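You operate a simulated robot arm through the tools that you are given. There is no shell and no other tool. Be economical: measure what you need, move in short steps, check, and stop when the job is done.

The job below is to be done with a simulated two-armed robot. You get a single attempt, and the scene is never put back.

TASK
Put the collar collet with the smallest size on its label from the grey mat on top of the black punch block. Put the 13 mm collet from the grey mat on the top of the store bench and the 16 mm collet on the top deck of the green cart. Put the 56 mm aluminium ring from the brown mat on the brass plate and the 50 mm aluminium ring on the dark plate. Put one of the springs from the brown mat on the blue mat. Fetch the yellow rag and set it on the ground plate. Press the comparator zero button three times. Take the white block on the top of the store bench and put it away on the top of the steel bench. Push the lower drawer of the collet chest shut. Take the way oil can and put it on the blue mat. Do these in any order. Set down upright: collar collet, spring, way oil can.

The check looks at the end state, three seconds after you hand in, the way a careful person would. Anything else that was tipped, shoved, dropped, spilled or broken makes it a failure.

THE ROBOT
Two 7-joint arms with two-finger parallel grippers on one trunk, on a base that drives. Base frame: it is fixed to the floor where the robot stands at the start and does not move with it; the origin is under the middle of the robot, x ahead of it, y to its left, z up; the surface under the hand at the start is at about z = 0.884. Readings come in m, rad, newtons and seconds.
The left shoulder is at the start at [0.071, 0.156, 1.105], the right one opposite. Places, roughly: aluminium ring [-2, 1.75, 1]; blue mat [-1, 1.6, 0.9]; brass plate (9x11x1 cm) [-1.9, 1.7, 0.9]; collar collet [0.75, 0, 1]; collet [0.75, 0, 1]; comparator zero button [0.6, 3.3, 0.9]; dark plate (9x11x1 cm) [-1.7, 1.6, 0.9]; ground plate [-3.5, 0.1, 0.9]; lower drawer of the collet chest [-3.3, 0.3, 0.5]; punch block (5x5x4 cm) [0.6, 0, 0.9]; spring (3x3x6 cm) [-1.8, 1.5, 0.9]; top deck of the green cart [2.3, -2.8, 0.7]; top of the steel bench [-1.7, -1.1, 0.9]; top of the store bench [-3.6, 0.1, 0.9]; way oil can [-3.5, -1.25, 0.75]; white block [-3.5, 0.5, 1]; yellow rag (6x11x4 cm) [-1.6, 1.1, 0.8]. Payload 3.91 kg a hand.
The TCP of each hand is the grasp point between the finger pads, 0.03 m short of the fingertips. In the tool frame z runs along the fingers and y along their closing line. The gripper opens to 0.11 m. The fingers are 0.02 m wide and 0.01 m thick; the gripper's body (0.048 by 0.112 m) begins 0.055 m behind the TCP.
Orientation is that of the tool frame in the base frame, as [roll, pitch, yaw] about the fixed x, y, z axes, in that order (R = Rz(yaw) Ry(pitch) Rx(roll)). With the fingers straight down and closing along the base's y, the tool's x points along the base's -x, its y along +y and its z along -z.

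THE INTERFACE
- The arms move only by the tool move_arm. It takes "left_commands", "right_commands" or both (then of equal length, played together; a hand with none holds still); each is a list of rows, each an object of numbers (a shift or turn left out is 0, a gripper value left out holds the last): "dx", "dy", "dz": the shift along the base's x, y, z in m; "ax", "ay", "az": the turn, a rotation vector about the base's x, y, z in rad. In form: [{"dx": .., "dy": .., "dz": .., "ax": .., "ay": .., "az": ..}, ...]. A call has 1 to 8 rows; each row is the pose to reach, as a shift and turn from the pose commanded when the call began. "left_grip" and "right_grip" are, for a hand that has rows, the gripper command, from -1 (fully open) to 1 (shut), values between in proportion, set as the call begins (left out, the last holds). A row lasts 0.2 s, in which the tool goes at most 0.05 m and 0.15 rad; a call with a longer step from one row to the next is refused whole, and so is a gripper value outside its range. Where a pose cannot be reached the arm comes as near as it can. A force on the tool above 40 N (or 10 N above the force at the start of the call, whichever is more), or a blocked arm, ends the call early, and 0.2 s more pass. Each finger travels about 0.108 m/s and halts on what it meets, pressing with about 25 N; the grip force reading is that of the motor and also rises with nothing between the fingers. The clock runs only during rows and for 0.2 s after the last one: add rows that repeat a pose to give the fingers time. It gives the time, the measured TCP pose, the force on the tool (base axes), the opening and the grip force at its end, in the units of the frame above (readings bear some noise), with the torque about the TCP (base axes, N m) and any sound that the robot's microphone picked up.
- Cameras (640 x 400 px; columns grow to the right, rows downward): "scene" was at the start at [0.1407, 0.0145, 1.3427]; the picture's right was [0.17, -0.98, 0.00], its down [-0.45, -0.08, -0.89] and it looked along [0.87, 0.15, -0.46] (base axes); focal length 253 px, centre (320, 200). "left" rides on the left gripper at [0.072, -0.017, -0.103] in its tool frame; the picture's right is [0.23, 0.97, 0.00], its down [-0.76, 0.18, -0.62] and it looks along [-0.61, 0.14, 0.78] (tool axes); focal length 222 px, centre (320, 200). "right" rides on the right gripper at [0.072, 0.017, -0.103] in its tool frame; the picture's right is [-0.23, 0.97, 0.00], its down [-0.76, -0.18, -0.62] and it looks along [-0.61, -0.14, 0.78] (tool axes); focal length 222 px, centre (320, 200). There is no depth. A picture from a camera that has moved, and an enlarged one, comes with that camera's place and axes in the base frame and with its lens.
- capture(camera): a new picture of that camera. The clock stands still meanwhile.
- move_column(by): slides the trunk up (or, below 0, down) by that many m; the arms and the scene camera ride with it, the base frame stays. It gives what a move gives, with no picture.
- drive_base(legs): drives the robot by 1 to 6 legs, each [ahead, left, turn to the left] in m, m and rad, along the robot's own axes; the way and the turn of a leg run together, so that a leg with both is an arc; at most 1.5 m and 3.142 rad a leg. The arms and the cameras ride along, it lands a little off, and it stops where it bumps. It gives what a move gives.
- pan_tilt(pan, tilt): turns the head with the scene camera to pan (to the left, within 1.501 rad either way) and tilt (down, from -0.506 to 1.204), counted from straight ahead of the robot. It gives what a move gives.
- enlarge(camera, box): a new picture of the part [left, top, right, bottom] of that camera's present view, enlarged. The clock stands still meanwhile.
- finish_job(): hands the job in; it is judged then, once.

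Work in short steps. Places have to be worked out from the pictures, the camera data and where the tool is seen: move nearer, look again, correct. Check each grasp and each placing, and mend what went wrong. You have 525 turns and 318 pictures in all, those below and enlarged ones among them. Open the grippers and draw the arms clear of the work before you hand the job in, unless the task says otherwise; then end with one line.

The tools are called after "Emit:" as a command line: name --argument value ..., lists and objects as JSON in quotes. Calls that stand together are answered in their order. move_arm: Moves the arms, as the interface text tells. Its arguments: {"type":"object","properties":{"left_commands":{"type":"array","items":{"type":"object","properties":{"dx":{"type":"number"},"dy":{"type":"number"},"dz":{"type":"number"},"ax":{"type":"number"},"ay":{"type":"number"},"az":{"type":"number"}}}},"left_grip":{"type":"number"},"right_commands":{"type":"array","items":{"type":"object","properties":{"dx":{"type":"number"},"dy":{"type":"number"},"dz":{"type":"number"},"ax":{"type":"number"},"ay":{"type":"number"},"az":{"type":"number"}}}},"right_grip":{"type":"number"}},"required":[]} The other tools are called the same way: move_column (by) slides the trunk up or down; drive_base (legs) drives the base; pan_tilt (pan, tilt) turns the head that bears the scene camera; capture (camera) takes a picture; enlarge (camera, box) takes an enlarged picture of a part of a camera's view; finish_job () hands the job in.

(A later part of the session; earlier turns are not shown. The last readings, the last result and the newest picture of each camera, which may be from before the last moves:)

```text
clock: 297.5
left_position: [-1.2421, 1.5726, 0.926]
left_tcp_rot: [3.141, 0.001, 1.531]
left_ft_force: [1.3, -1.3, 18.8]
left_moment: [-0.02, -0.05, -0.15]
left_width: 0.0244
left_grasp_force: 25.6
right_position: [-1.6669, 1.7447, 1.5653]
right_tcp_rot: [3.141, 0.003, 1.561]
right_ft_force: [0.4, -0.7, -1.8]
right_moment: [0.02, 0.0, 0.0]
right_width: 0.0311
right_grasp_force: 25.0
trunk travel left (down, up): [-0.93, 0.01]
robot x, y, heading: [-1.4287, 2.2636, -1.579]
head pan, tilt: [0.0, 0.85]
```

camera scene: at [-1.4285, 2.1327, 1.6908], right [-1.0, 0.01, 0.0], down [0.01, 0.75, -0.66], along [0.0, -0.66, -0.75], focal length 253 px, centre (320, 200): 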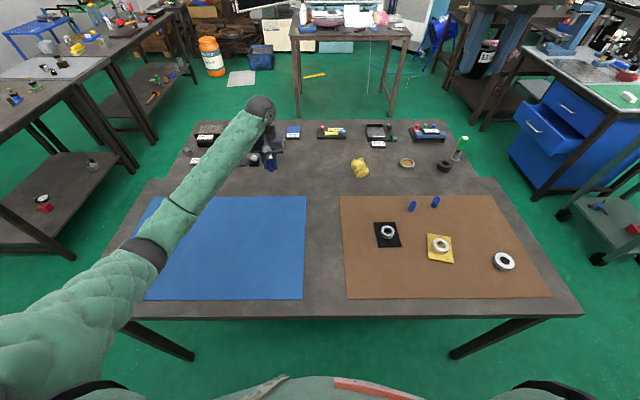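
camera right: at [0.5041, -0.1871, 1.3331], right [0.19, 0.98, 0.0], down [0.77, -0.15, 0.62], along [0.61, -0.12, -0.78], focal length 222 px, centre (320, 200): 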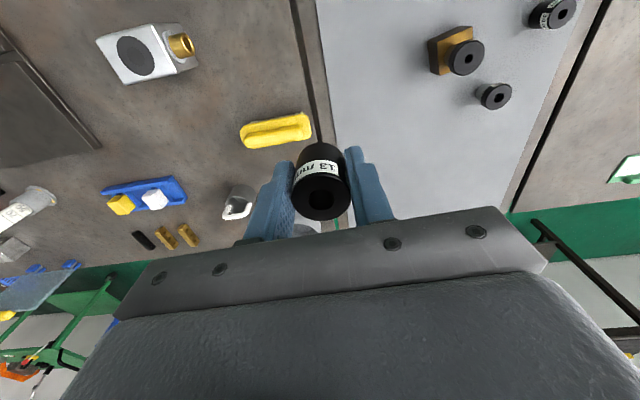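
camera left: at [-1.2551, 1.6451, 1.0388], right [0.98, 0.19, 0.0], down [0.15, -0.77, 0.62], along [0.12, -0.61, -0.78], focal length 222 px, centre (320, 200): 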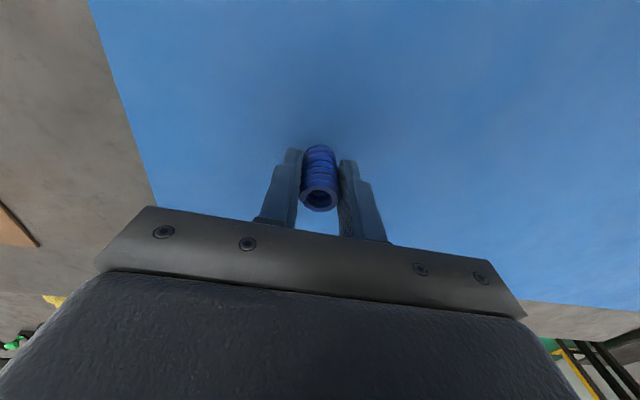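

Contact at 19 N. I ease off 1 mm, release slowly and rise.

Emit:
move_arm --left_commands '[{"dz": 0.002}]'

Emit:
move_arm --left_commands '[{}, {}, {}]' --left_grip -0.2

Emit:
move_arm --left_commands '[{"dz": 0.03}, {"dz": 0.07}, {"dz": 0.11}, {"dz": 0.15}, {"dz": 0.19}, {"dz": 0.23}]'

Emit:
capture --camera "left"

Emit:
enlarge --camera "scene" --box '[180, 150, 320, 310]'

```text
clock: 297.9
left_position: [-1.241, 1.5718, 0.9255]
left_tcp_rot: [3.141, -0.003, 1.531]
left_ft_force: [-1.3, -4.9, 10.6]
left_moment: [-0.23, 0.06, -0.05]
left_width: 0.024
left_grasp_force: 24.7
right_position: [-1.6665, 1.7428, 1.5647]
right_tcp_rot: [3.141, 0.001, 1.562]
right_ft_force: [1.2, 0.4, -1.0]
right_moment: [-0.01, -0.01, 0.01]
right_width: 0.0312
right_grasp_force: 24.8
trunk travel left (down, up): [-0.93, 0.01]
robot x, y, heading: [-1.4254, 2.2669, -1.577]
head pan, tilt: [0.0, 0.85]
```

```text
clock: 298.7
left_position: [-1.2411, 1.5716, 0.9253]
left_tcp_rot: [3.14, -0.001, 1.529]
left_ft_force: [-1.1, -0.7, 0.9]
left_moment: [0.0, 0.02, 0.02]
left_width: 0.066
left_grasp_force: 0.1
right_position: [-1.6655, 1.7419, 1.5645]
right_tcp_rot: [-3.141, 0.0, 1.563]
right_ft_force: [-0.2, 0.5, -2.0]
right_moment: [0.0, 0.02, 0.01]
right_width: 0.0312
right_grasp_force: 24.7
trunk travel left (down, up): [-0.93, 0.01]
robot x, y, heading: [-1.4234, 2.2624, -1.58]
head pan, tilt: [0.0, 0.85]
```

```text
clock: 300.1
left_position: [-1.2401, 1.5712, 1.1541]
left_tcp_rot: [3.138, -0.002, 1.53]
left_ft_force: [-0.2, -0.1, -0.5]
left_moment: [0.0, -0.01, -0.02]
left_width: 0.0661
left_grasp_force: 0.0
right_position: [-1.6668, 1.7423, 1.5639]
right_tcp_rot: [3.141, -0.001, 1.563]
right_ft_force: [0.2, -0.3, 0.0]
right_moment: [0.05, -0.03, 0.0]
right_width: 0.0313
right_grasp_force: 24.5
trunk travel left (down, up): [-0.93, 0.01]
robot x, y, heading: [-1.4292, 2.2607, -1.577]
head pan, tilt: [0.0, 0.85]
```

```text
189 pictures are left
camera left: at [-1.2554, 1.6447, 1.2577], right [0.98, 0.19, 0.0], down [0.14, -0.77, 0.62], along [0.12, -0.61, -0.78], focal length 222 px, centre (320, 200)
```

left: 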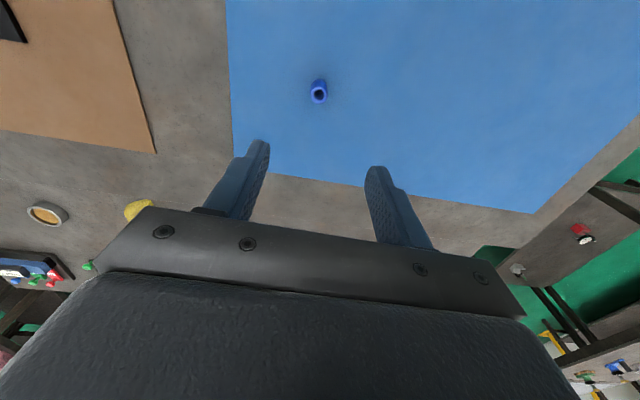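

```text
2.50 times, centred on (250, 230) of scene
camera zoom: at [-1.4276, 2.133, 1.6907], right [-1.0, 0.01, 0.0], down [0.01, 0.75, -0.66], along [0.0, -0.66, -0.75], focal length 632 px, centre (495, 125)
```

zoom: 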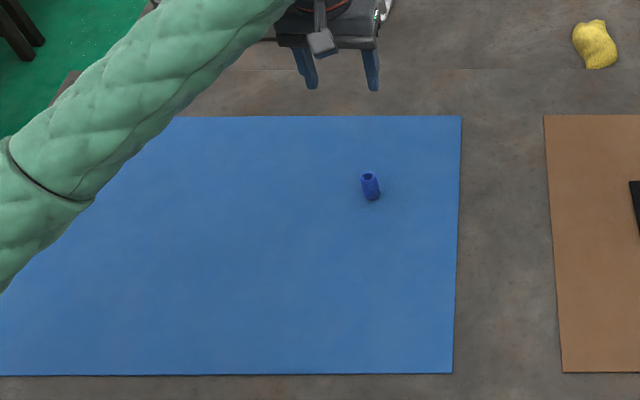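

The spring stands upright on the blue mat. Next the rag, which is reachable from the south side of the neighbouring bench: I raise the left hand and drive west around the table.

Emit:
move_arm --left_commands '[{"dz": 0.04, "dy": 0.02}, {"dz": 0.08, "dy": 0.04}, {"dz": 0.12, "dy": 0.06}, {"dz": 0.16, "dy": 0.08}, {"dz": 0.2, "dy": 0.1}]' --left_grip -0.5

Emit:
drive_base --legs '[[-0.05, -1.3, 0]]'

Emit:
pan_tilt --pan -0.2 --tilt 0.6

Emit:
capture --camera "scene"

```text
clock: 301.3
left_position: [-1.242, 1.6707, 1.3539]
left_tcp_rot: [3.138, -0.002, 1.531]
left_ft_force: [0.3, 0.6, 0.2]
left_moment: [-0.02, 0.0, 0.01]
left_width: 0.0826
left_grasp_force: 0.0
right_position: [-1.6659, 1.7445, 1.5653]
right_tcp_rot: [3.141, 0.0, 1.562]
right_ft_force: [0.7, -0.1, -1.4]
right_moment: [0.04, 0.02, -0.02]
right_width: 0.0309
right_grasp_force: 24.6
trunk travel left (down, up): [-0.93, 0.01]
robot x, y, heading: [-1.4303, 2.2625, -1.574]
head pan, tilt: [0.0, 0.85]
```

```text
clock: 307.9
left_position: [-2.5522, 1.7339, 1.3525]
left_tcp_rot: [3.139, -0.003, 1.521]
left_ft_force: [0.4, 0.5, -0.1]
left_moment: [0.02, 0.01, 0.0]
left_width: 0.0827
left_grasp_force: 0.1
right_position: [-2.9761, 1.8106, 1.5649]
right_tcp_rot: [3.141, 0.001, 1.554]
right_ft_force: [-0.1, -0.2, -0.6]
right_moment: [0.03, 0.01, -0.03]
right_width: 0.0311
right_grasp_force: 25.2
trunk travel left (down, up): [-0.93, 0.01]
robot x, y, heading: [-2.7325, 2.3285, -1.585]
head pan, tilt: [0.0, 0.85]
```

```text
clock: 308.6
left_position: [-2.5528, 1.7345, 1.3532]
left_tcp_rot: [3.138, -0.002, 1.522]
left_ft_force: [0.2, 0.7, 0.0]
left_moment: [0.01, 0.02, -0.04]
left_width: 0.0823
left_grasp_force: 0.0
right_position: [-2.9768, 1.8111, 1.5647]
right_tcp_rot: [3.14, 0.0, 1.554]
right_ft_force: [0.5, 0.5, -1.1]
right_moment: [0.01, 0.01, 0.04]
right_width: 0.0311
right_grasp_force: 24.7
trunk travel left (down, up): [-0.93, 0.01]
robot x, y, heading: [-2.7329, 2.3267, -1.586]
head pan, tilt: [-0.201, 0.6]
```

```text
187 pictures are left
camera scene: at [-2.7517, 2.1905, 1.7116], right [-0.98, 0.21, 0.0], down [0.12, 0.55, -0.82], along [-0.18, -0.81, -0.57], focal length 253 px, centre (320, 200)
```

scene: 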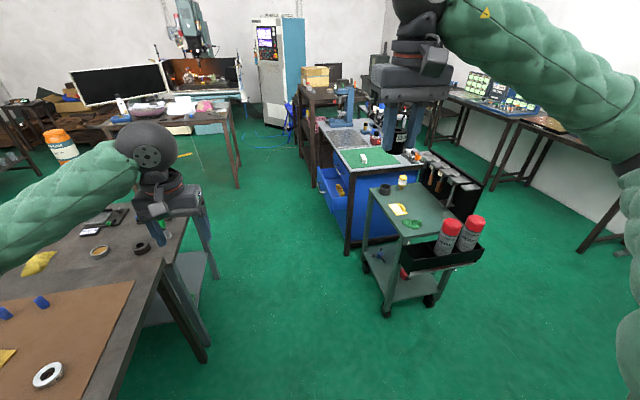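

The corridor is clear. I drive forward 2.05 m to y ≈ 0.28 and turn left toward the rag bench.

Emit:
drive_base --legs '[[1.4, 0, 0], [0.65, 0, 0]]'

Emit:
pan_tilt --pan 1.0 --tilt 0.6

Emit:
capture --camera "scene"

Emit:
pan_tilt --pan -1.0 --tilt 0.6

Emit:
capture --camera "scene"

```text
clock: 318.7
left_position: [-2.5842, -0.2936, 1.3527]
left_tcp_rot: [3.141, -0.002, 1.524]
left_ft_force: [0.4, -0.5, 0.1]
left_moment: [0.02, -0.01, 0.04]
left_width: 0.0824
left_grasp_force: 0.0
right_position: [-3.0065, -0.2168, 1.5642]
right_tcp_rot: [3.141, 0.0, 1.557]
right_ft_force: [0.4, 0.4, -1.2]
right_moment: [-0.01, 0.0, 0.0]
right_width: 0.0309
right_grasp_force: 24.1
trunk travel left (down, up): [-0.93, 0.01]
robot x, y, heading: [-2.7655, 0.3025, -1.585]
head pan, tilt: [-0.201, 0.6]
```

```text
clock: 320.1
left_position: [-2.5846, -0.2938, 1.3528]
left_tcp_rot: [3.139, -0.001, 1.526]
left_ft_force: [0.2, 0.1, -0.1]
left_moment: [0.0, 0.0, -0.03]
left_width: 0.0827
left_grasp_force: 0.0
right_position: [-3.0064, -0.2195, 1.5641]
right_tcp_rot: [-3.141, 0.0, 1.557]
right_ft_force: [1.0, 0.1, -0.7]
right_moment: [-0.02, 0.01, 0.01]
right_width: 0.0313
right_grasp_force: 25.0
trunk travel left (down, up): [-0.93, 0.01]
robot x, y, heading: [-2.7672, 0.3017, -1.592]
head pan, tilt: [1.0, 0.6]
```

```text
186 pictures are left
camera scene: at [-2.6917, 0.1992, 1.7117], right [-0.55, -0.83, 0.0], down [-0.47, 0.31, -0.82], along [0.69, -0.45, -0.57], focal length 253 px, centre (320, 200)
```

scene: 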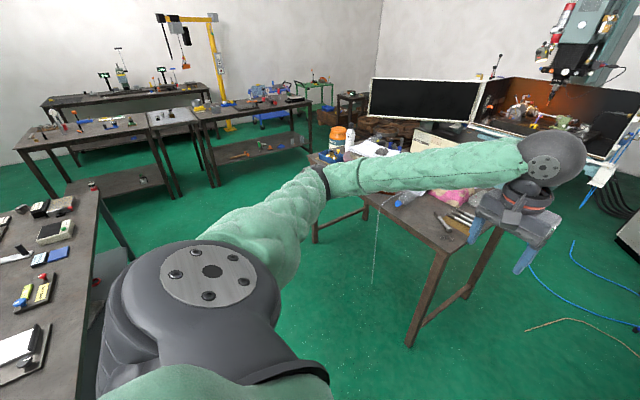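

```text
clock: 322.1
left_position: [-2.5831, -0.2933, 1.353]
left_tcp_rot: [3.14, -0.002, 1.525]
left_ft_force: [-0.5, 0.8, -0.3]
left_moment: [-0.03, -0.04, -0.02]
left_width: 0.0824
left_grasp_force: 0.0
right_position: [-3.0076, -0.2193, 1.5641]
right_tcp_rot: [-3.141, 0.0, 1.556]
right_ft_force: [0.7, -0.7, -1.8]
right_moment: [0.0, 0.0, 0.0]
right_width: 0.0312
right_grasp_force: 25.1
trunk travel left (down, up): [-0.93, 0.01]
robot x, y, heading: [-2.767, 0.2989, -1.582]
head pan, tilt: [-1.0, 0.6]
```

```text
185 pictures are left
camera scene: at [-2.8404, 0.2014, 1.7117], right [-0.53, 0.85, 0.0], down [0.48, 0.3, -0.82], along [-0.7, -0.44, -0.57], focal length 253 px, centre (320, 200)
```

scene: 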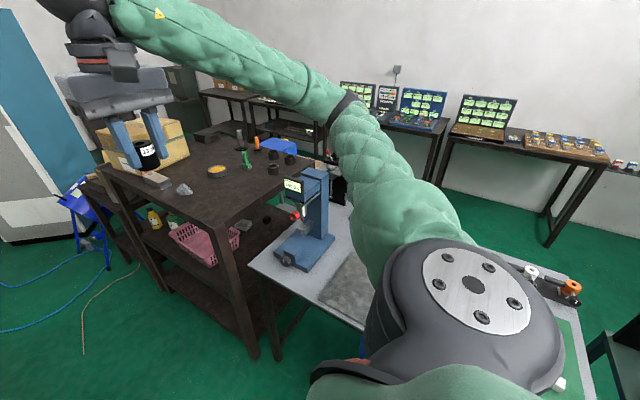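

The store bench (press, ground plate, white block) is to the west and the rack with the yellow can to the south-west. For the rag I move east 1.15 m and turn to face north.

Emit:
drive_base --legs '[[0, 1.12, 0], [0, 0, 1.58], [0, 0, 1.58]]'

Emit:
pan_tilt --pan 0 --tilt 0.8

Emit:
capture --camera "scene"

```text
clock: 335.6
left_position: [-1.8284, 0.873, 1.353]
left_tcp_rot: [3.14, -0.003, -1.585]
left_ft_force: [0.4, 0.3, -0.3]
left_moment: [-0.01, -0.02, 0.02]
left_width: 0.0825
left_grasp_force: 0.1
right_position: [-1.4036, 0.8106, 1.5645]
right_tcp_rot: [3.141, 0.0, -1.554]
right_ft_force: [0.8, -0.2, -2.0]
right_moment: [-0.01, -0.01, -0.03]
right_width: 0.0314
right_grasp_force: 25.4
trunk travel left (down, up): [-0.93, 0.01]
robot x, y, heading: [-1.6272, 0.282, 1.59]
head pan, tilt: [-1.0, 0.6]
```

```text
clock: 336.9
left_position: [-1.8287, 0.8739, 1.354]
left_tcp_rot: [3.139, -0.001, -1.586]
left_ft_force: [-0.3, 0.1, -1.3]
left_moment: [-0.01, -0.03, 0.04]
left_width: 0.0825
left_grasp_force: 0.0
right_position: [-1.4029, 0.8113, 1.5636]
right_tcp_rot: [3.141, -0.001, -1.554]
right_ft_force: [0.1, -0.5, -1.2]
right_moment: [-0.01, 0.03, 0.01]
right_width: 0.0311
right_grasp_force: 24.9
trunk travel left (down, up): [-0.93, 0.01]
robot x, y, heading: [-1.631, 0.2841, 1.594]
head pan, tilt: [0.0, 0.799]
```

```text
184 pictures are left
camera scene: at [-1.6314, 0.4152, 1.6949], right [1.0, 0.02, 0.0], down [0.01, -0.72, -0.7], along [-0.01, 0.7, -0.72], focal length 253 px, centre (320, 200)
```

scene: 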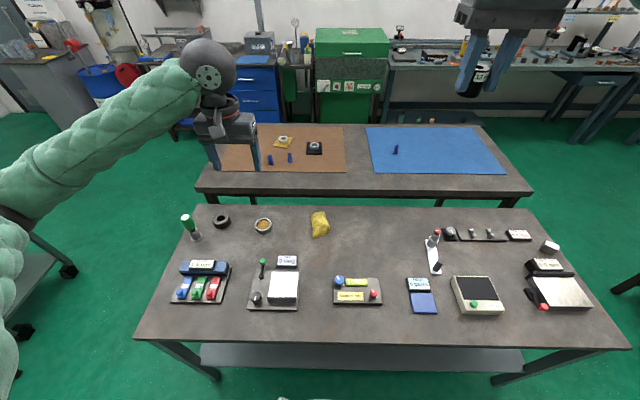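

Emit:
enlarge --camera "scene" --box '[280, 200, 360, 250]'

```text
8.00 times, centred on (320, 225) of scene
camera zoom: at [-1.6314, 0.4152, 1.6949], right [1.0, 0.02, 0.0], down [0.01, -0.72, -0.7], along [-0.01, 0.7, -0.72], focal length 2021 px, centre (320, 0)
```

zoom: 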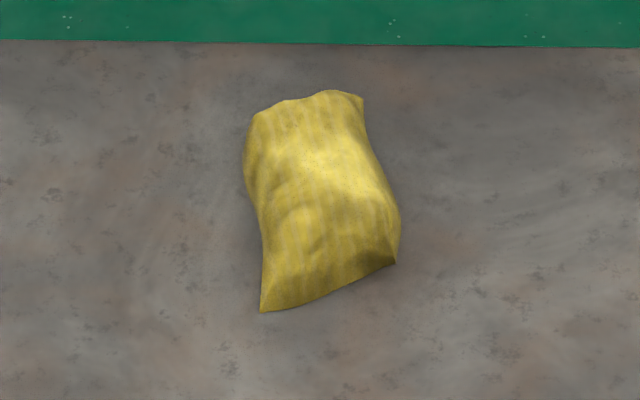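

The rag's long axis runs roughly along y, so closing along x suits it. I move the left hand above (-1.64, 1.13).

Emit:
move_arm --left_commands '[{"dx": 0.025, "dy": 0.033, "dz": -0.01}, {"dx": 0.05, "dy": 0.066, "dz": -0.03}, {"dx": 0.075, "dy": 0.1, "dz": -0.05}, {"dx": 0.1, "dy": 0.133, "dz": -0.07}, {"dx": 0.125, "dy": 0.166, "dz": -0.09}, {"dx": 0.15, "dy": 0.2, "dz": -0.11}, {"dx": 0.175, "dy": 0.23, "dz": -0.14}, {"dx": 0.189, "dy": 0.25, "dz": -0.18}]' --left_grip -0.9

Emit:
move_arm --left_commands '[{"dz": -0.045}, {"dz": -0.09}, {"dz": -0.135}, {"dz": -0.17}]'

Emit:
capture --camera "left"

Emit:
capture --camera "scene"

```text
clock: 338.6
left_position: [-1.6383, 1.1234, 1.1721]
left_tcp_rot: [3.138, -0.003, -1.585]
left_ft_force: [-0.1, -0.5, 0.4]
left_moment: [-0.03, 0.0, 0.0]
left_width: 0.1045
left_grasp_force: 0.0
right_position: [-1.4021, 0.8121, 1.5634]
right_tcp_rot: [3.141, -0.001, -1.553]
right_ft_force: [0.7, 0.5, -1.2]
right_moment: [-0.01, 0.03, -0.03]
right_width: 0.0311
right_grasp_force: 25.2
trunk travel left (down, up): [-0.93, 0.01]
robot x, y, heading: [-1.6291, 0.2869, 1.587]
head pan, tilt: [0.0, 0.799]
```

```text
clock: 339.6
left_position: [-1.6393, 1.1222, 1.0033]
left_tcp_rot: [3.141, -0.001, -1.583]
left_ft_force: [-0.7, 0.3, 0.0]
left_moment: [-0.03, -0.06, -0.04]
left_width: 0.1045
left_grasp_force: 0.1
right_position: [-1.4036, 0.8121, 1.5635]
right_tcp_rot: [3.141, 0.0, -1.555]
right_ft_force: [0.0, 0.7, -1.8]
right_moment: [-0.01, 0.02, 0.0]
right_width: 0.0311
right_grasp_force: 25.4
trunk travel left (down, up): [-0.93, 0.01]
robot x, y, heading: [-1.6309, 0.2851, 1.591]
head pan, tilt: [0.0, 0.799]
```

```text
182 pictures are left
camera left: at [-1.6235, 1.051, 1.108], right [-0.98, -0.21, 0.0], down [-0.17, 0.77, 0.62], along [-0.13, 0.61, -0.78], focal length 222 px, centre (320, 200)
```

left: 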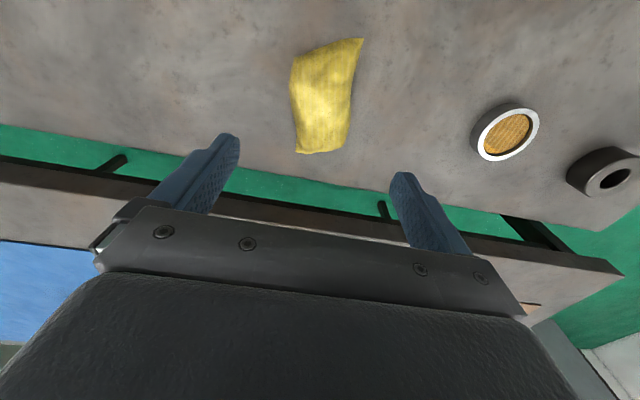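

```text
181 pictures are left
camera scene: at [-1.6309, 0.4157, 1.6949], right [1.0, 0.02, 0.0], down [0.01, -0.72, -0.7], along [-0.01, 0.7, -0.72], focal length 253 px, centre (320, 200)
```

scene: 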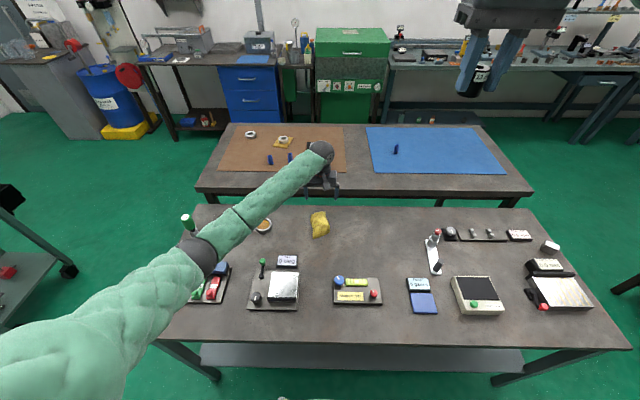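

The rag is centred at (-1.644, 1.121, 0.81). I descend to z ≈ 0.83.

Emit:
move_arm --left_commands '[{"dx": -0.004, "dz": -0.045}, {"dx": -0.004, "dz": -0.09}, {"dx": -0.004, "dz": -0.13}, {"dx": -0.004, "dz": -0.16}, {"dx": -0.004, "dz": -0.172}]'

Emit:
capture --camera "left"

Emit:
capture --camera "scene"

```text
clock: 340.9
left_position: [-1.6425, 1.1243, 0.8309]
left_tcp_rot: [3.139, -0.001, -1.586]
left_ft_force: [0.4, -0.2, 1.0]
left_moment: [0.01, 0.01, 0.0]
left_width: 0.1048
left_grasp_force: 0.2
right_position: [-1.4031, 0.8118, 1.5645]
right_tcp_rot: [3.141, 0.0, -1.554]
right_ft_force: [0.6, 0.7, -0.4]
right_moment: [0.0, 0.01, -0.02]
right_width: 0.0311
right_grasp_force: 24.8
trunk travel left (down, up): [-0.93, 0.01]
robot x, y, heading: [-1.6316, 0.2841, 1.59]
head pan, tilt: [0.0, 0.799]
```

```text
180 pictures are left
camera left: at [-1.6274, 1.0517, 0.9343], right [-0.98, -0.21, 0.0], down [-0.16, 0.77, 0.62], along [-0.13, 0.61, -0.78], focal length 222 px, centre (320, 200)
```

left: 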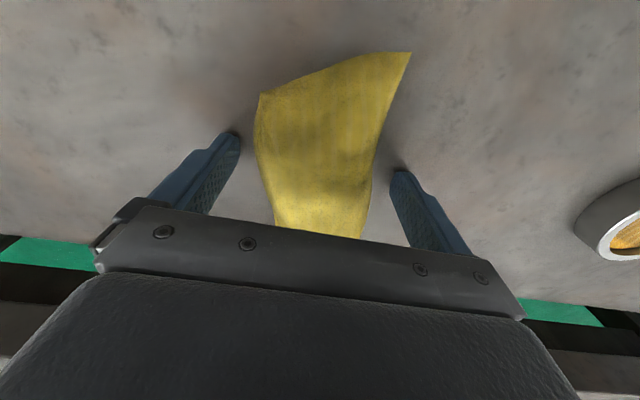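

```text
179 pictures are left
camera scene: at [-1.6309, 0.4154, 1.6948], right [1.0, 0.02, 0.0], down [0.01, -0.72, -0.7], along [-0.01, 0.7, -0.72], focal length 253 px, centre (320, 200)
```

scene: 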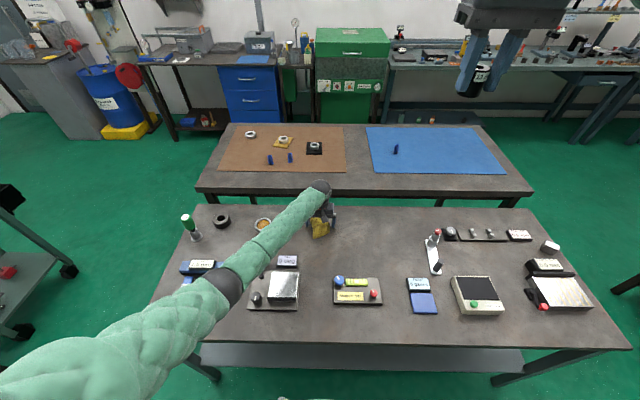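

The rag is between the fingers. I close and lift.

Emit:
move_arm --left_commands '[{"dz": -0.003}, {"dz": -0.003}, {"dz": -0.003}, {"dz": -0.003}, {"dz": -0.003}]' --left_grip 1

Emit:
move_arm --left_commands '[{"dz": 0.045}, {"dz": 0.09}, {"dz": 0.135}, {"dz": 0.18}, {"dz": 0.225}, {"dz": 0.27}, {"dz": 0.315}, {"dz": 0.36}]'

Emit:
capture --camera "left"

```text
clock: 342.1
left_position: [-1.6406, 1.1235, 0.8295]
left_tcp_rot: [3.14, 0.0, -1.584]
left_ft_force: [5.1, 9.6, 19.7]
left_moment: [0.14, -0.84, 0.47]
left_width: 0.065
left_grasp_force: 25.0
right_position: [-1.4014, 0.8107, 1.5644]
right_tcp_rot: [3.14, 0.0, -1.555]
right_ft_force: [-0.8, 0.3, -1.0]
right_moment: [0.0, 0.0, -0.03]
right_width: 0.031
right_grasp_force: 24.7
trunk travel left (down, up): [-0.93, 0.01]
robot x, y, heading: [-1.6274, 0.2812, 1.592]
head pan, tilt: [0.0, 0.799]
```

```text
clock: 343.9
left_position: [-1.6416, 1.1217, 1.1857]
left_tcp_rot: [3.138, -0.003, -1.585]
left_ft_force: [-0.4, -1.0, -1.2]
left_moment: [0.03, 0.02, 0.01]
left_width: 0.0645
left_grasp_force: 25.0
right_position: [-1.4011, 0.8106, 1.5638]
right_tcp_rot: [3.139, 0.0, -1.555]
right_ft_force: [0.6, -0.2, -2.0]
right_moment: [0.01, 0.03, 0.0]
right_width: 0.0311
right_grasp_force: 24.9
trunk travel left (down, up): [-0.93, 0.01]
robot x, y, heading: [-1.628, 0.2882, 1.592]
head pan, tilt: [0.0, 0.799]
```

```text
178 pictures are left
camera left: at [-1.626, 1.0503, 1.2897], right [-0.98, -0.21, 0.0], down [-0.16, 0.77, 0.62], along [-0.14, 0.61, -0.78], focal length 222 px, centre (320, 200)
```

left: 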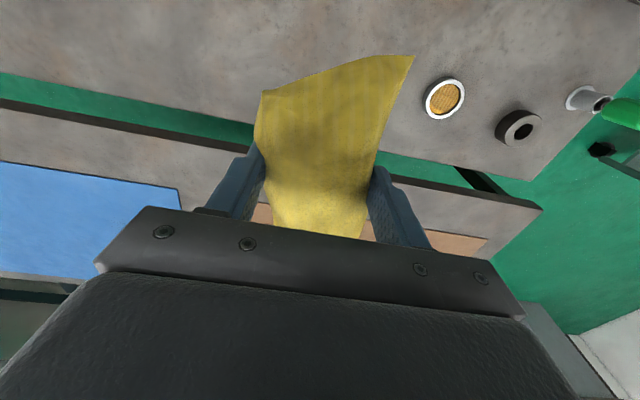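

The rag is held. I retract the left hand and drive west to the store bench, turning to face it.

Emit:
move_arm --left_commands '[{"dx": -0.02, "dy": -0.035, "dz": 0.02}, {"dx": -0.04, "dy": -0.07, "dz": 0.04}, {"dx": -0.06, "dy": -0.105, "dz": 0.06}, {"dx": -0.08, "dy": -0.14, "dz": 0.08}, {"dx": -0.1, "dy": -0.175, "dz": 0.1}, {"dx": -0.12, "dy": -0.2, "dz": 0.12}, {"dx": -0.14, "dy": -0.23, "dz": 0.14}, {"dx": -0.16, "dy": -0.25, "dz": 0.16}]'

Emit:
drive_base --legs '[[-0.15, 0, 0], [0, 0, 1.56], [0.85, 0, 0]]'

Emit:
pan_tilt --pan 0 --tilt 0.7

Emit:
capture --camera "scene"

```text
clock: 345.6
left_position: [-1.8049, 0.8716, 1.3486]
left_tcp_rot: [3.14, 0.001, -1.588]
left_ft_force: [0.3, -0.2, -0.4]
left_moment: [0.02, -0.02, 0.01]
left_width: 0.0645
left_grasp_force: 25.0
right_position: [-1.4036, 0.8107, 1.5656]
right_tcp_rot: [3.141, 0.001, -1.554]
right_ft_force: [-0.4, 0.3, -1.4]
right_moment: [0.01, -0.01, -0.02]
right_width: 0.0311
right_grasp_force: 25.1
trunk travel left (down, up): [-0.93, 0.01]
robot x, y, heading: [-1.6282, 0.2859, 1.587]
head pan, tilt: [0.0, 0.799]
```

```text
clock: 355.0
left_position: [-3.0539, -0.1033, 1.3486]
left_tcp_rot: [3.14, -0.002, 0.015]
left_ft_force: [0.6, -0.1, -0.8]
left_moment: [0.03, 0.02, 0.03]
left_width: 0.0621
left_grasp_force: 25.2
right_position: [-3.0043, 0.3004, 1.5645]
right_tcp_rot: [3.141, 0.0, 0.047]
right_ft_force: [-0.1, -0.3, -1.2]
right_moment: [0.0, 0.01, 0.01]
right_width: 0.0313
right_grasp_force: 25.3
trunk travel left (down, up): [-0.93, 0.01]
robot x, y, heading: [-2.4757, 0.0902, -3.092]
head pan, tilt: [0.0, 0.799]
```

```text
clock: 355.7
left_position: [-3.0555, -0.1043, 1.3489]
left_tcp_rot: [3.139, 0.001, 0.015]
left_ft_force: [-0.5, -0.3, -0.1]
left_moment: [0.01, -0.02, -0.05]
left_width: 0.0622
left_grasp_force: 24.7
right_position: [-3.005, 0.298, 1.565]
right_tcp_rot: [3.141, 0.0, 0.047]
right_ft_force: [0.9, -0.7, -0.4]
right_moment: [-0.01, 0.0, 0.0]
right_width: 0.0312
right_grasp_force: 24.6
trunk travel left (down, up): [-0.93, 0.01]
robot x, y, heading: [-2.473, 0.0923, -3.091]
head pan, tilt: [0.0, 0.7]
```

```text
177 pictures are left
camera scene: at [-2.6079, 0.08, 1.703], right [-0.05, 1.0, 0.0], down [0.64, 0.03, -0.76], along [-0.76, -0.04, -0.65], focal length 253 px, centre (320, 200)
```

scene: 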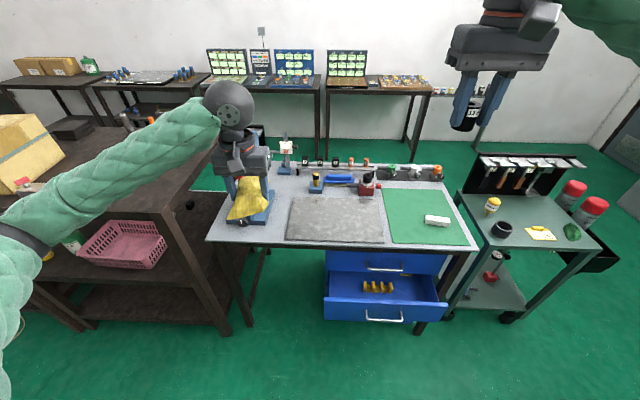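

I can see the whole store bench. I enlarge it to plan the placements.

Emit:
enlarge --camera "scene" --box '[200, 140, 480, 330]'

```text
2.11 times, centred on (340, 235) of scene
camera zoom: at [-2.6079, 0.08, 1.703], right [-0.05, 1.0, 0.0], down [0.64, 0.03, -0.76], along [-0.76, -0.04, -0.65], focal length 532 px, centre (278, 126)
```

zoom: 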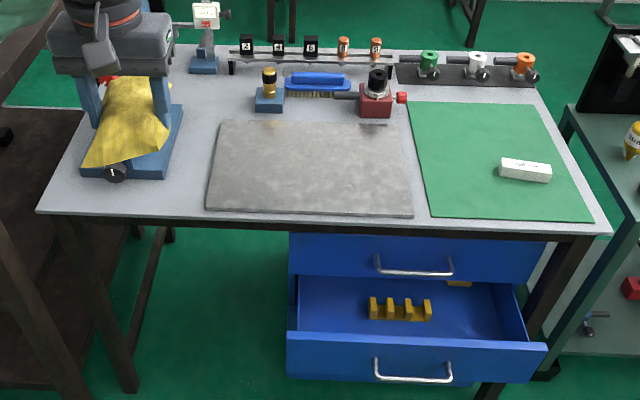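

The grey slab is the ground plate, centred near (-3.417, 0.105). I shift the base forward 0.15 and right 0.2 so the left hand faces it.

Emit:
drive_base --legs '[[0.15, -0.2, -0.04]]'

Emit:
capture --camera "left"

Emit:
capture --camera "scene"

```text
clock: 357.5
left_position: [-3.2178, 0.1162, 1.349]
left_tcp_rot: [3.139, -0.003, -0.024]
left_ft_force: [0.1, -0.2, -0.7]
left_moment: [-0.03, 0.04, 0.01]
left_width: 0.0617
left_grasp_force: 25.1
right_position: [-3.1522, 0.5144, 1.5652]
right_tcp_rot: [-3.141, 0.001, 0.006]
right_ft_force: [1.0, 0.5, -0.8]
right_moment: [0.01, 0.0, 0.0]
right_width: 0.031
right_grasp_force: 25.0
trunk travel left (down, up): [-0.93, 0.01]
robot x, y, heading: [-2.6289, 0.2861, -3.127]
head pan, tilt: [0.0, 0.7]
```

```text
175 pictures are left
camera left: at [-3.1457, 0.1317, 1.4529], right [0.2, -0.98, 0.0], down [-0.77, -0.16, 0.62], along [-0.61, -0.13, -0.78], focal length 222 px, centre (320, 200)
```

left: 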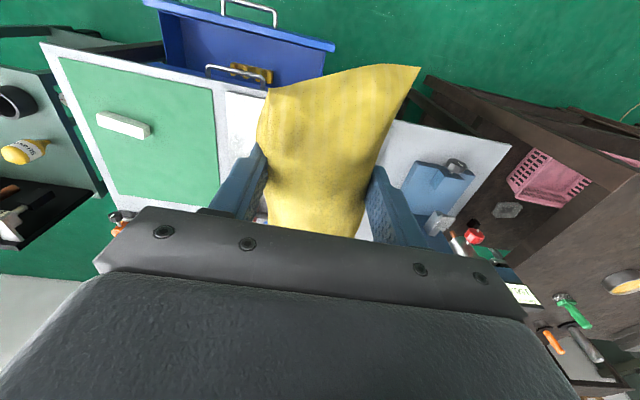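

```text
174 pictures are left
camera scene: at [-2.764, 0.281, 1.7032], right [-0.01, 1.0, 0.0], down [0.64, 0.01, -0.76], along [-0.76, -0.01, -0.64], focal length 253 px, centre (320, 200)
```

scene: 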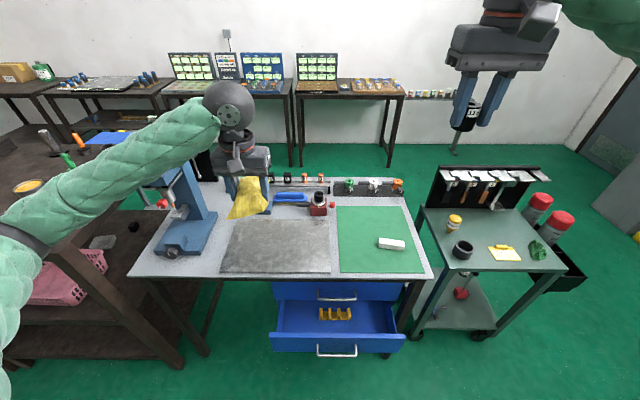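

The forearm would come rather near the press this way. I move the base north 0.27, back a little, and turn 0.3 left, so the arm approaches from the north-east.

Emit:
drive_base --legs '[[-0.1, -0.27, 0], [0, 0, 0.3]]'

Emit:
capture --camera "scene"

```text
clock: 360.5
left_position: [-3.0446, 0.2184, 1.3486]
left_tcp_rot: [3.14, -0.003, 0.284]
left_ft_force: [0.3, 0.1, -0.7]
left_moment: [-0.02, 0.0, 0.0]
left_width: 0.0614
left_grasp_force: 24.8
right_position: [-3.1021, 0.6198, 1.5648]
right_tcp_rot: [-3.139, 0.0, 0.315]
right_ft_force: [0.6, -0.2, -1.3]
right_moment: [0.01, -0.01, 0.02]
right_width: 0.0312
right_grasp_force: 25.1
trunk travel left (down, up): [-0.93, 0.01]
robot x, y, heading: [-2.5347, 0.56, -2.824]
head pan, tilt: [0.0, 0.7]
```

```text
173 pictures are left
camera scene: at [-2.6622, 0.5146, 1.7031], right [-0.31, 0.95, 0.0], down [0.61, 0.2, -0.76], along [-0.73, -0.24, -0.64], focal length 253 px, centre (320, 200)
```

scene: 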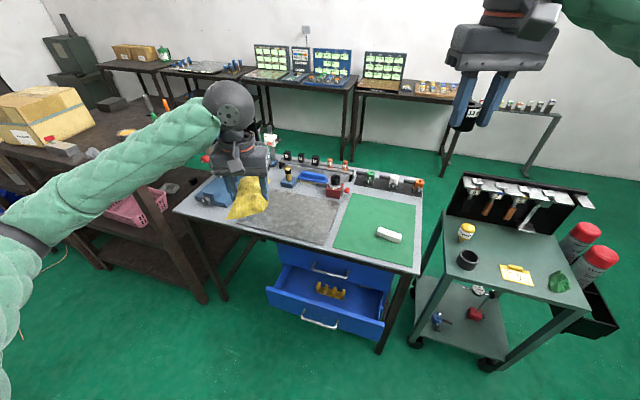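

Emit:
drive_base --legs '[[0.2, 0, 0]]'

Emit:
enlarge --camera "scene" --box '[150, 130, 450, 330]'

```text
clock: 362.1
left_position: [-3.2372, 0.1553, 1.3501]
left_tcp_rot: [3.14, -0.001, 0.282]
left_ft_force: [0.6, 0.4, 0.1]
left_moment: [0.0, -0.01, 0.04]
left_width: 0.0609
left_grasp_force: 25.5
right_position: [-3.2956, 0.5558, 1.5671]
right_tcp_rot: [3.14, 0.001, 0.314]
right_ft_force: [0.2, 0.2, -1.7]
right_moment: [0.01, -0.02, -0.02]
right_width: 0.0312
right_grasp_force: 25.3
trunk travel left (down, up): [-0.93, 0.01]
robot x, y, heading: [-2.7285, 0.4947, -2.818]
head pan, tilt: [0.0, 0.7]
```

```text
2.00 times, centred on (300, 230) of scene
camera zoom: at [-2.8552, 0.4507, 1.7035], right [-0.31, 0.95, 0.0], down [0.61, 0.2, -0.77], along [-0.73, -0.24, -0.64], focal length 505 px, centre (360, 140)
```

zoom: 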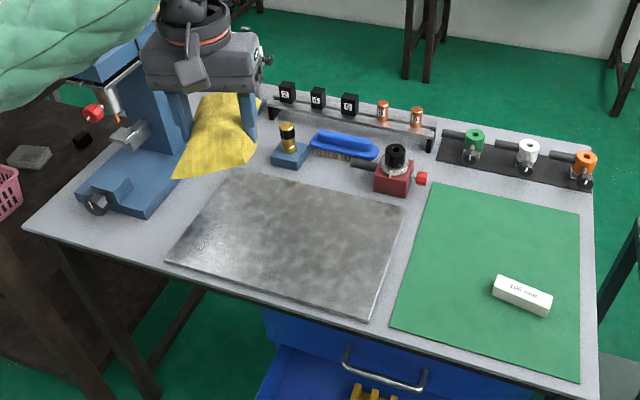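

The slab's centre is (-3.42, 0.11). I move the rag over it and lower to about 8 cm above.

Emit:
move_arm --left_commands '[{"dx": -0.045, "dy": -0.011}, {"dx": -0.09, "dy": -0.022}, {"dx": -0.135, "dy": -0.033}, {"dx": -0.183, "dy": -0.045}, {"dx": -0.183, "dy": -0.045, "dz": -0.05}, {"dx": -0.183, "dy": -0.045, "dz": -0.1}, {"dx": -0.183, "dy": -0.045, "dz": -0.15}, {"dx": -0.183, "dy": -0.045, "dz": -0.2}]'

Emit:
move_arm --left_commands '[{"dz": -0.05}, {"dz": -0.1}, {"dz": -0.12}]'

Emit:
capture --camera "scene"

Emit:
capture --camera "left"

```text
clock: 363.9
left_position: [-3.422, 0.1088, 1.1524]
left_tcp_rot: [3.141, 0.0, 0.284]
left_ft_force: [-0.1, -0.2, -0.8]
left_moment: [0.0, -0.01, 0.02]
left_width: 0.0609
left_grasp_force: 24.5
right_position: [-3.2965, 0.5563, 1.5647]
right_tcp_rot: [-3.14, 0.0, 0.314]
right_ft_force: [0.0, -1.1, -0.7]
right_moment: [0.01, 0.0, -0.05]
right_width: 0.0309
right_grasp_force: 24.7
trunk travel left (down, up): [-0.93, 0.01]
robot x, y, heading: [-2.7274, 0.4938, -2.828]
head pan, tilt: [0.0, 0.7]
```

```text
clock: 364.7
left_position: [-3.4222, 0.1104, 1.0305]
left_tcp_rot: [3.14, -0.001, 0.285]
left_ft_force: [-0.1, 0.3, 0.2]
left_moment: [0.02, -0.01, -0.02]
left_width: 0.0608
left_grasp_force: 24.2
right_position: [-3.2979, 0.5558, 1.565]
right_tcp_rot: [-3.141, -0.001, 0.315]
right_ft_force: [-0.2, -0.2, -0.9]
right_moment: [0.02, 0.02, -0.02]
right_width: 0.0312
right_grasp_force: 25.1
trunk travel left (down, up): [-0.93, 0.01]
robot x, y, heading: [-2.7303, 0.4936, -2.825]
head pan, tilt: [0.0, 0.7]
```

```text
171 pictures are left
camera scene: at [-2.8577, 0.45, 1.7032], right [-0.31, 0.95, 0.0], down [0.61, 0.2, -0.76], along [-0.73, -0.24, -0.64], focal length 253 px, centre (320, 200)
```

scene: 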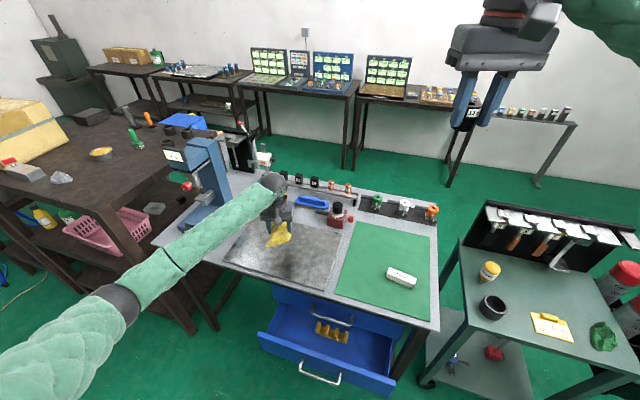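

```text
170 pictures are left
camera left: at [-3.3567, 0.1475, 1.1341], right [0.49, -0.87, 0.0], down [-0.68, -0.38, 0.62], along [-0.54, -0.31, -0.78], focal length 222 px, centre (320, 200)
```

left: 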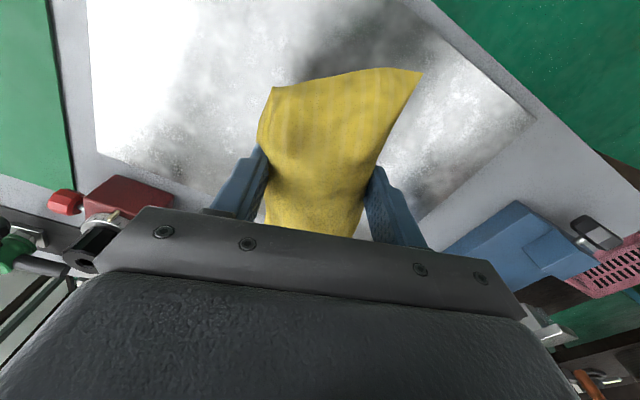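

The rag is over the slab's centre. I lower it onto the slab.

Emit:
move_arm --left_commands '[{"dz": -0.03}, {"dz": -0.06}, {"dz": -0.072}, {"dz": -0.078}, {"dz": -0.084}]'

```text
clock: 365.9
left_position: [-3.4219, 0.1096, 0.9428]
left_tcp_rot: [-3.142, -0.004, 0.284]
left_ft_force: [-0.1, -1.5, 0.0]
left_moment: [-0.04, -0.02, -0.02]
left_width: 0.0607
left_grasp_force: 25.4
right_position: [-3.2978, 0.555, 1.5643]
right_tcp_rot: [-3.142, -0.001, 0.317]
right_ft_force: [1.9, -0.2, -1.4]
right_moment: [-0.04, -0.07, -0.02]
right_width: 0.0312
right_grasp_force: 25.2
trunk travel left (down, up): [-0.93, 0.01]
robot x, y, heading: [-2.7303, 0.4938, -2.826]
head pan, tilt: [0.0, 0.7]
```

Emit:
move_arm --left_commands '[{"dz": -0.005}, {"dz": -0.01}, {"dz": -0.015}]'

Emit:
capture --camera "left"

```text
clock: 366.7
left_position: [-3.4231, 0.1093, 0.93]
left_tcp_rot: [3.139, -0.002, 0.283]
left_ft_force: [-0.7, 0.6, 0.3]
left_moment: [-0.02, -0.02, 0.04]
left_width: 0.0604
left_grasp_force: 24.6
right_position: [-3.2966, 0.5543, 1.566]
right_tcp_rot: [-3.141, -0.001, 0.312]
right_ft_force: [-0.1, -0.4, -1.0]
right_moment: [0.01, -0.03, 0.0]
right_width: 0.0312
right_grasp_force: 25.7
trunk travel left (down, up): [-0.93, 0.01]
robot x, y, heading: [-2.7278, 0.493, -2.825]
head pan, tilt: [0.0, 0.7]
```

```text
169 pictures are left
camera left: at [-3.3582, 0.1469, 1.0339], right [0.49, -0.87, 0.0], down [-0.68, -0.38, 0.62], along [-0.54, -0.31, -0.78], focal length 222 px, centre (320, 200)
```

left: 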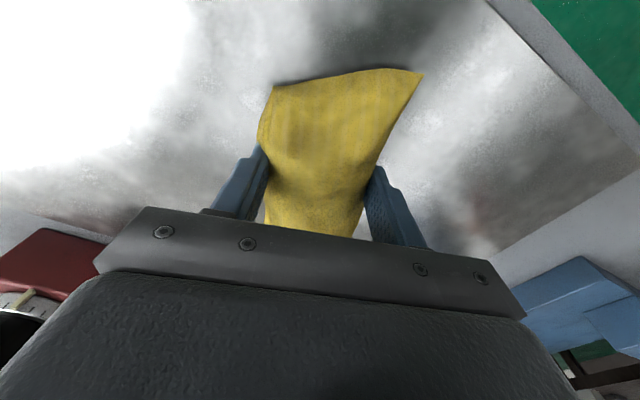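

No contact yet. I keep lowering carefully.

Emit:
move_arm --left_commands '[{"dz": -0.004}, {"dz": -0.008}, {"dz": -0.012}, {"dz": -0.016}]'

```text
clock: 367.7
left_position: [-3.4229, 0.111, 0.9216]
left_tcp_rot: [3.141, 0.006, 0.286]
left_ft_force: [13.6, 3.7, 26.5]
left_moment: [-0.44, -0.73, 0.38]
left_width: 0.0604
left_grasp_force: 25.1
right_position: [-3.2977, 0.5555, 1.565]
right_tcp_rot: [3.141, 0.0, 0.314]
right_ft_force: [-0.1, -0.7, -0.9]
right_moment: [0.01, -0.03, 0.0]
right_width: 0.0311
right_grasp_force: 25.0
trunk travel left (down, up): [-0.93, 0.01]
robot x, y, heading: [-2.7264, 0.4916, -2.828]
head pan, tilt: [0.0, 0.7]
stopped in row 4 (left hand): the force on the tool passed its limit at 44 N (the readings are from after the stop); the commanded pose is now the measured one
```

Contact. I unload slightly, open and lift.

Emit:
move_arm --left_commands '[{"dz": 0.003}]'

Emit:
move_arm --left_commands '[{}, {}, {}]' --left_grip -0.7

Emit:
move_arm --left_commands '[{"dz": 0.04}, {"dz": 0.08}, {"dz": 0.12}, {"dz": 0.16}, {"dz": 0.2}, {"dz": 0.24}, {"dz": 0.28}, {"dz": 0.32}]'

Emit:
enlarge --camera "scene" --box '[150, 130, 450, 330]'

```text
clock: 368.1
left_position: [-3.4234, 0.1085, 0.9221]
left_tcp_rot: [3.141, 0.002, 0.284]
left_ft_force: [0.6, 2.4, 6.3]
left_moment: [-0.05, 0.19, 0.02]
left_width: 0.0603
left_grasp_force: 25.1
right_position: [-3.2977, 0.5552, 1.564]
right_tcp_rot: [-3.141, -0.001, 0.315]
right_ft_force: [-0.9, -0.4, -1.7]
right_moment: [0.01, -0.03, 0.02]
right_width: 0.0311
right_grasp_force: 24.8
trunk travel left (down, up): [-0.93, 0.01]
robot x, y, heading: [-2.7288, 0.4933, -2.82]
head pan, tilt: [0.0, 0.7]
```

```text
clock: 368.9
left_position: [-3.4248, 0.1097, 0.923]
left_tcp_rot: [-3.141, 0.005, 0.284]
left_ft_force: [2.4, -0.1, 3.0]
left_moment: [-0.15, -0.11, 0.14]
left_width: 0.0933
left_grasp_force: 0.0
right_position: [-3.2972, 0.5541, 1.5645]
right_tcp_rot: [-3.141, 0.001, 0.313]
right_ft_force: [-0.6, 0.1, -1.6]
right_moment: [0.06, -0.03, 0.0]
right_width: 0.0314
right_grasp_force: 24.6
trunk travel left (down, up): [-0.93, 0.01]
robot x, y, heading: [-2.7284, 0.4938, -2.823]
head pan, tilt: [0.0, 0.7]
```

```text
clock: 370.7
left_position: [-3.4245, 0.1078, 1.244]
left_tcp_rot: [3.139, 0.003, 0.284]
left_ft_force: [-0.1, 0.2, 0.4]
left_moment: [0.0, 0.0, 0.02]
left_width: 0.0932
left_grasp_force: 0.1
right_position: [-3.2972, 0.5564, 1.5646]
right_tcp_rot: [-3.141, 0.0, 0.313]
right_ft_force: [0.3, -0.4, -1.5]
right_moment: [0.0, -0.05, -0.01]
right_width: 0.031
right_grasp_force: 24.9
trunk travel left (down, up): [-0.93, 0.01]
robot x, y, heading: [-2.7284, 0.491, -2.827]
head pan, tilt: [0.0, 0.7]
```

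```text
2.00 times, centred on (300, 230) of scene
camera zoom: at [-2.8571, 0.4499, 1.703], right [-0.31, 0.95, 0.0], down [0.61, 0.2, -0.76], along [-0.73, -0.24, -0.64], focal length 505 px, centre (360, 140)
```

zoom: 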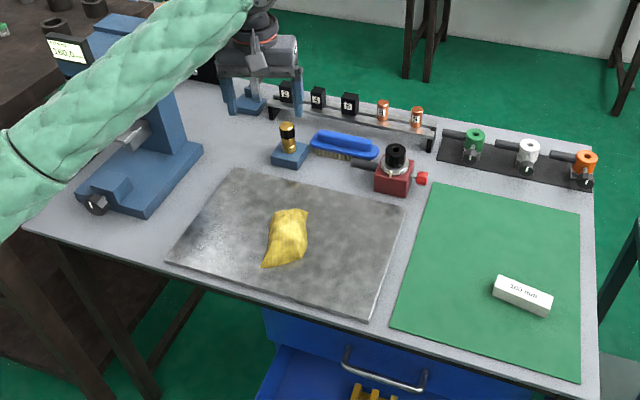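

The rag lies on the ground plate. Next, the 13 mm collet goes on bare bench top in front of the press, near (-3.352, -0.18). I fold the left arm and move the base south, square to the bench.

Emit:
move_arm --left_commands '[{"dx": 0.033, "dz": 0.025}, {"dx": 0.066, "dz": 0.05}, {"dx": 0.1, "dz": 0.075, "dy": 0.005}, {"dx": 0.133, "dz": 0.1, "dy": 0.01}, {"dx": 0.166, "dz": 0.125, "dy": 0.015}, {"dx": 0.2, "dz": 0.15, "dy": 0.02}, {"dx": 0.233, "dz": 0.175, "dy": 0.025}, {"dx": 0.264, "dz": 0.2, "dy": 0.03}]'

Emit:
drive_base --legs '[[0, 0, -0.3], [0.05, 0.85, 0]]'

Emit:
pan_tilt --pan 0 --tilt 0.75

Emit:
capture --camera "scene"

```text
clock: 372.5
left_position: [-3.1588, 0.1398, 1.4421]
left_tcp_rot: [3.141, 0.003, 0.285]
left_ft_force: [0.9, 0.2, 0.0]
left_moment: [-0.01, 0.01, 0.0]
left_width: 0.0934
left_grasp_force: 0.1
right_position: [-3.2969, 0.5546, 1.5655]
right_tcp_rot: [-3.141, 0.001, 0.314]
right_ft_force: [-0.3, -0.3, -0.6]
right_moment: [0.03, -0.01, -0.05]
right_width: 0.0312
right_grasp_force: 25.0
trunk travel left (down, up): [-0.93, 0.01]
robot x, y, heading: [-2.73, 0.4945, -2.823]
head pan, tilt: [0.0, 0.7]
```

```text
clock: 378.1
left_position: [-3.2843, -0.5863, 1.4425]
left_tcp_rot: [3.14, 0.004, -0.016]
left_ft_force: [-0.1, -0.4, 0.1]
left_moment: [-0.02, -0.02, -0.01]
left_width: 0.0933
left_grasp_force: 0.0
right_position: [-3.2906, -0.1504, 1.5646]
right_tcp_rot: [3.141, 0.0, 0.013]
right_ft_force: [0.0, 0.0, -1.6]
right_moment: [0.01, -0.05, -0.01]
right_width: 0.0313
right_grasp_force: 24.5
trunk travel left (down, up): [-0.93, 0.01]
robot x, y, heading: [-2.7666, -0.3756, -3.129]
head pan, tilt: [0.0, 0.7]
```

```text
clock: 378.7
left_position: [-3.2842, -0.5877, 1.4414]
left_tcp_rot: [-3.141, 0.003, -0.018]
left_ft_force: [1.0, -0.1, -1.6]
left_moment: [0.0, -0.03, 0.02]
left_width: 0.0936
left_grasp_force: 0.1
right_position: [-3.2927, -0.1498, 1.5643]
right_tcp_rot: [3.14, -0.001, 0.015]
right_ft_force: [-0.1, 1.3, -1.2]
right_moment: [0.04, -0.02, 0.0]
right_width: 0.0311
right_grasp_force: 24.5
trunk travel left (down, up): [-0.93, 0.01]
robot x, y, heading: [-2.7624, -0.3766, -3.124]
head pan, tilt: [0.0, 0.75]
```

```text
167 pictures are left
camera scene: at [-2.8997, -0.3807, 1.6989], right [-0.02, 1.0, 0.0], down [0.68, 0.01, -0.73], along [-0.73, -0.01, -0.68], focal length 253 px, centre (320, 200)
```

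scene: 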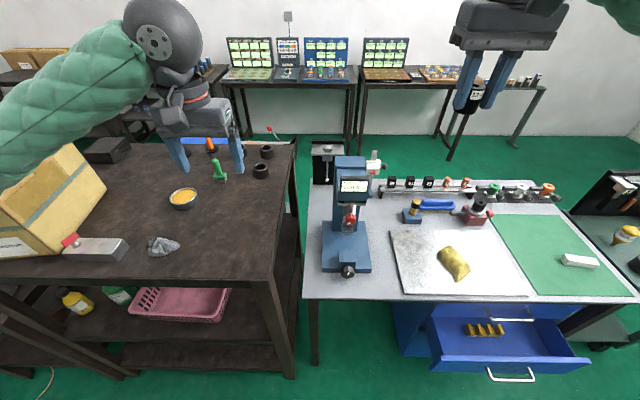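

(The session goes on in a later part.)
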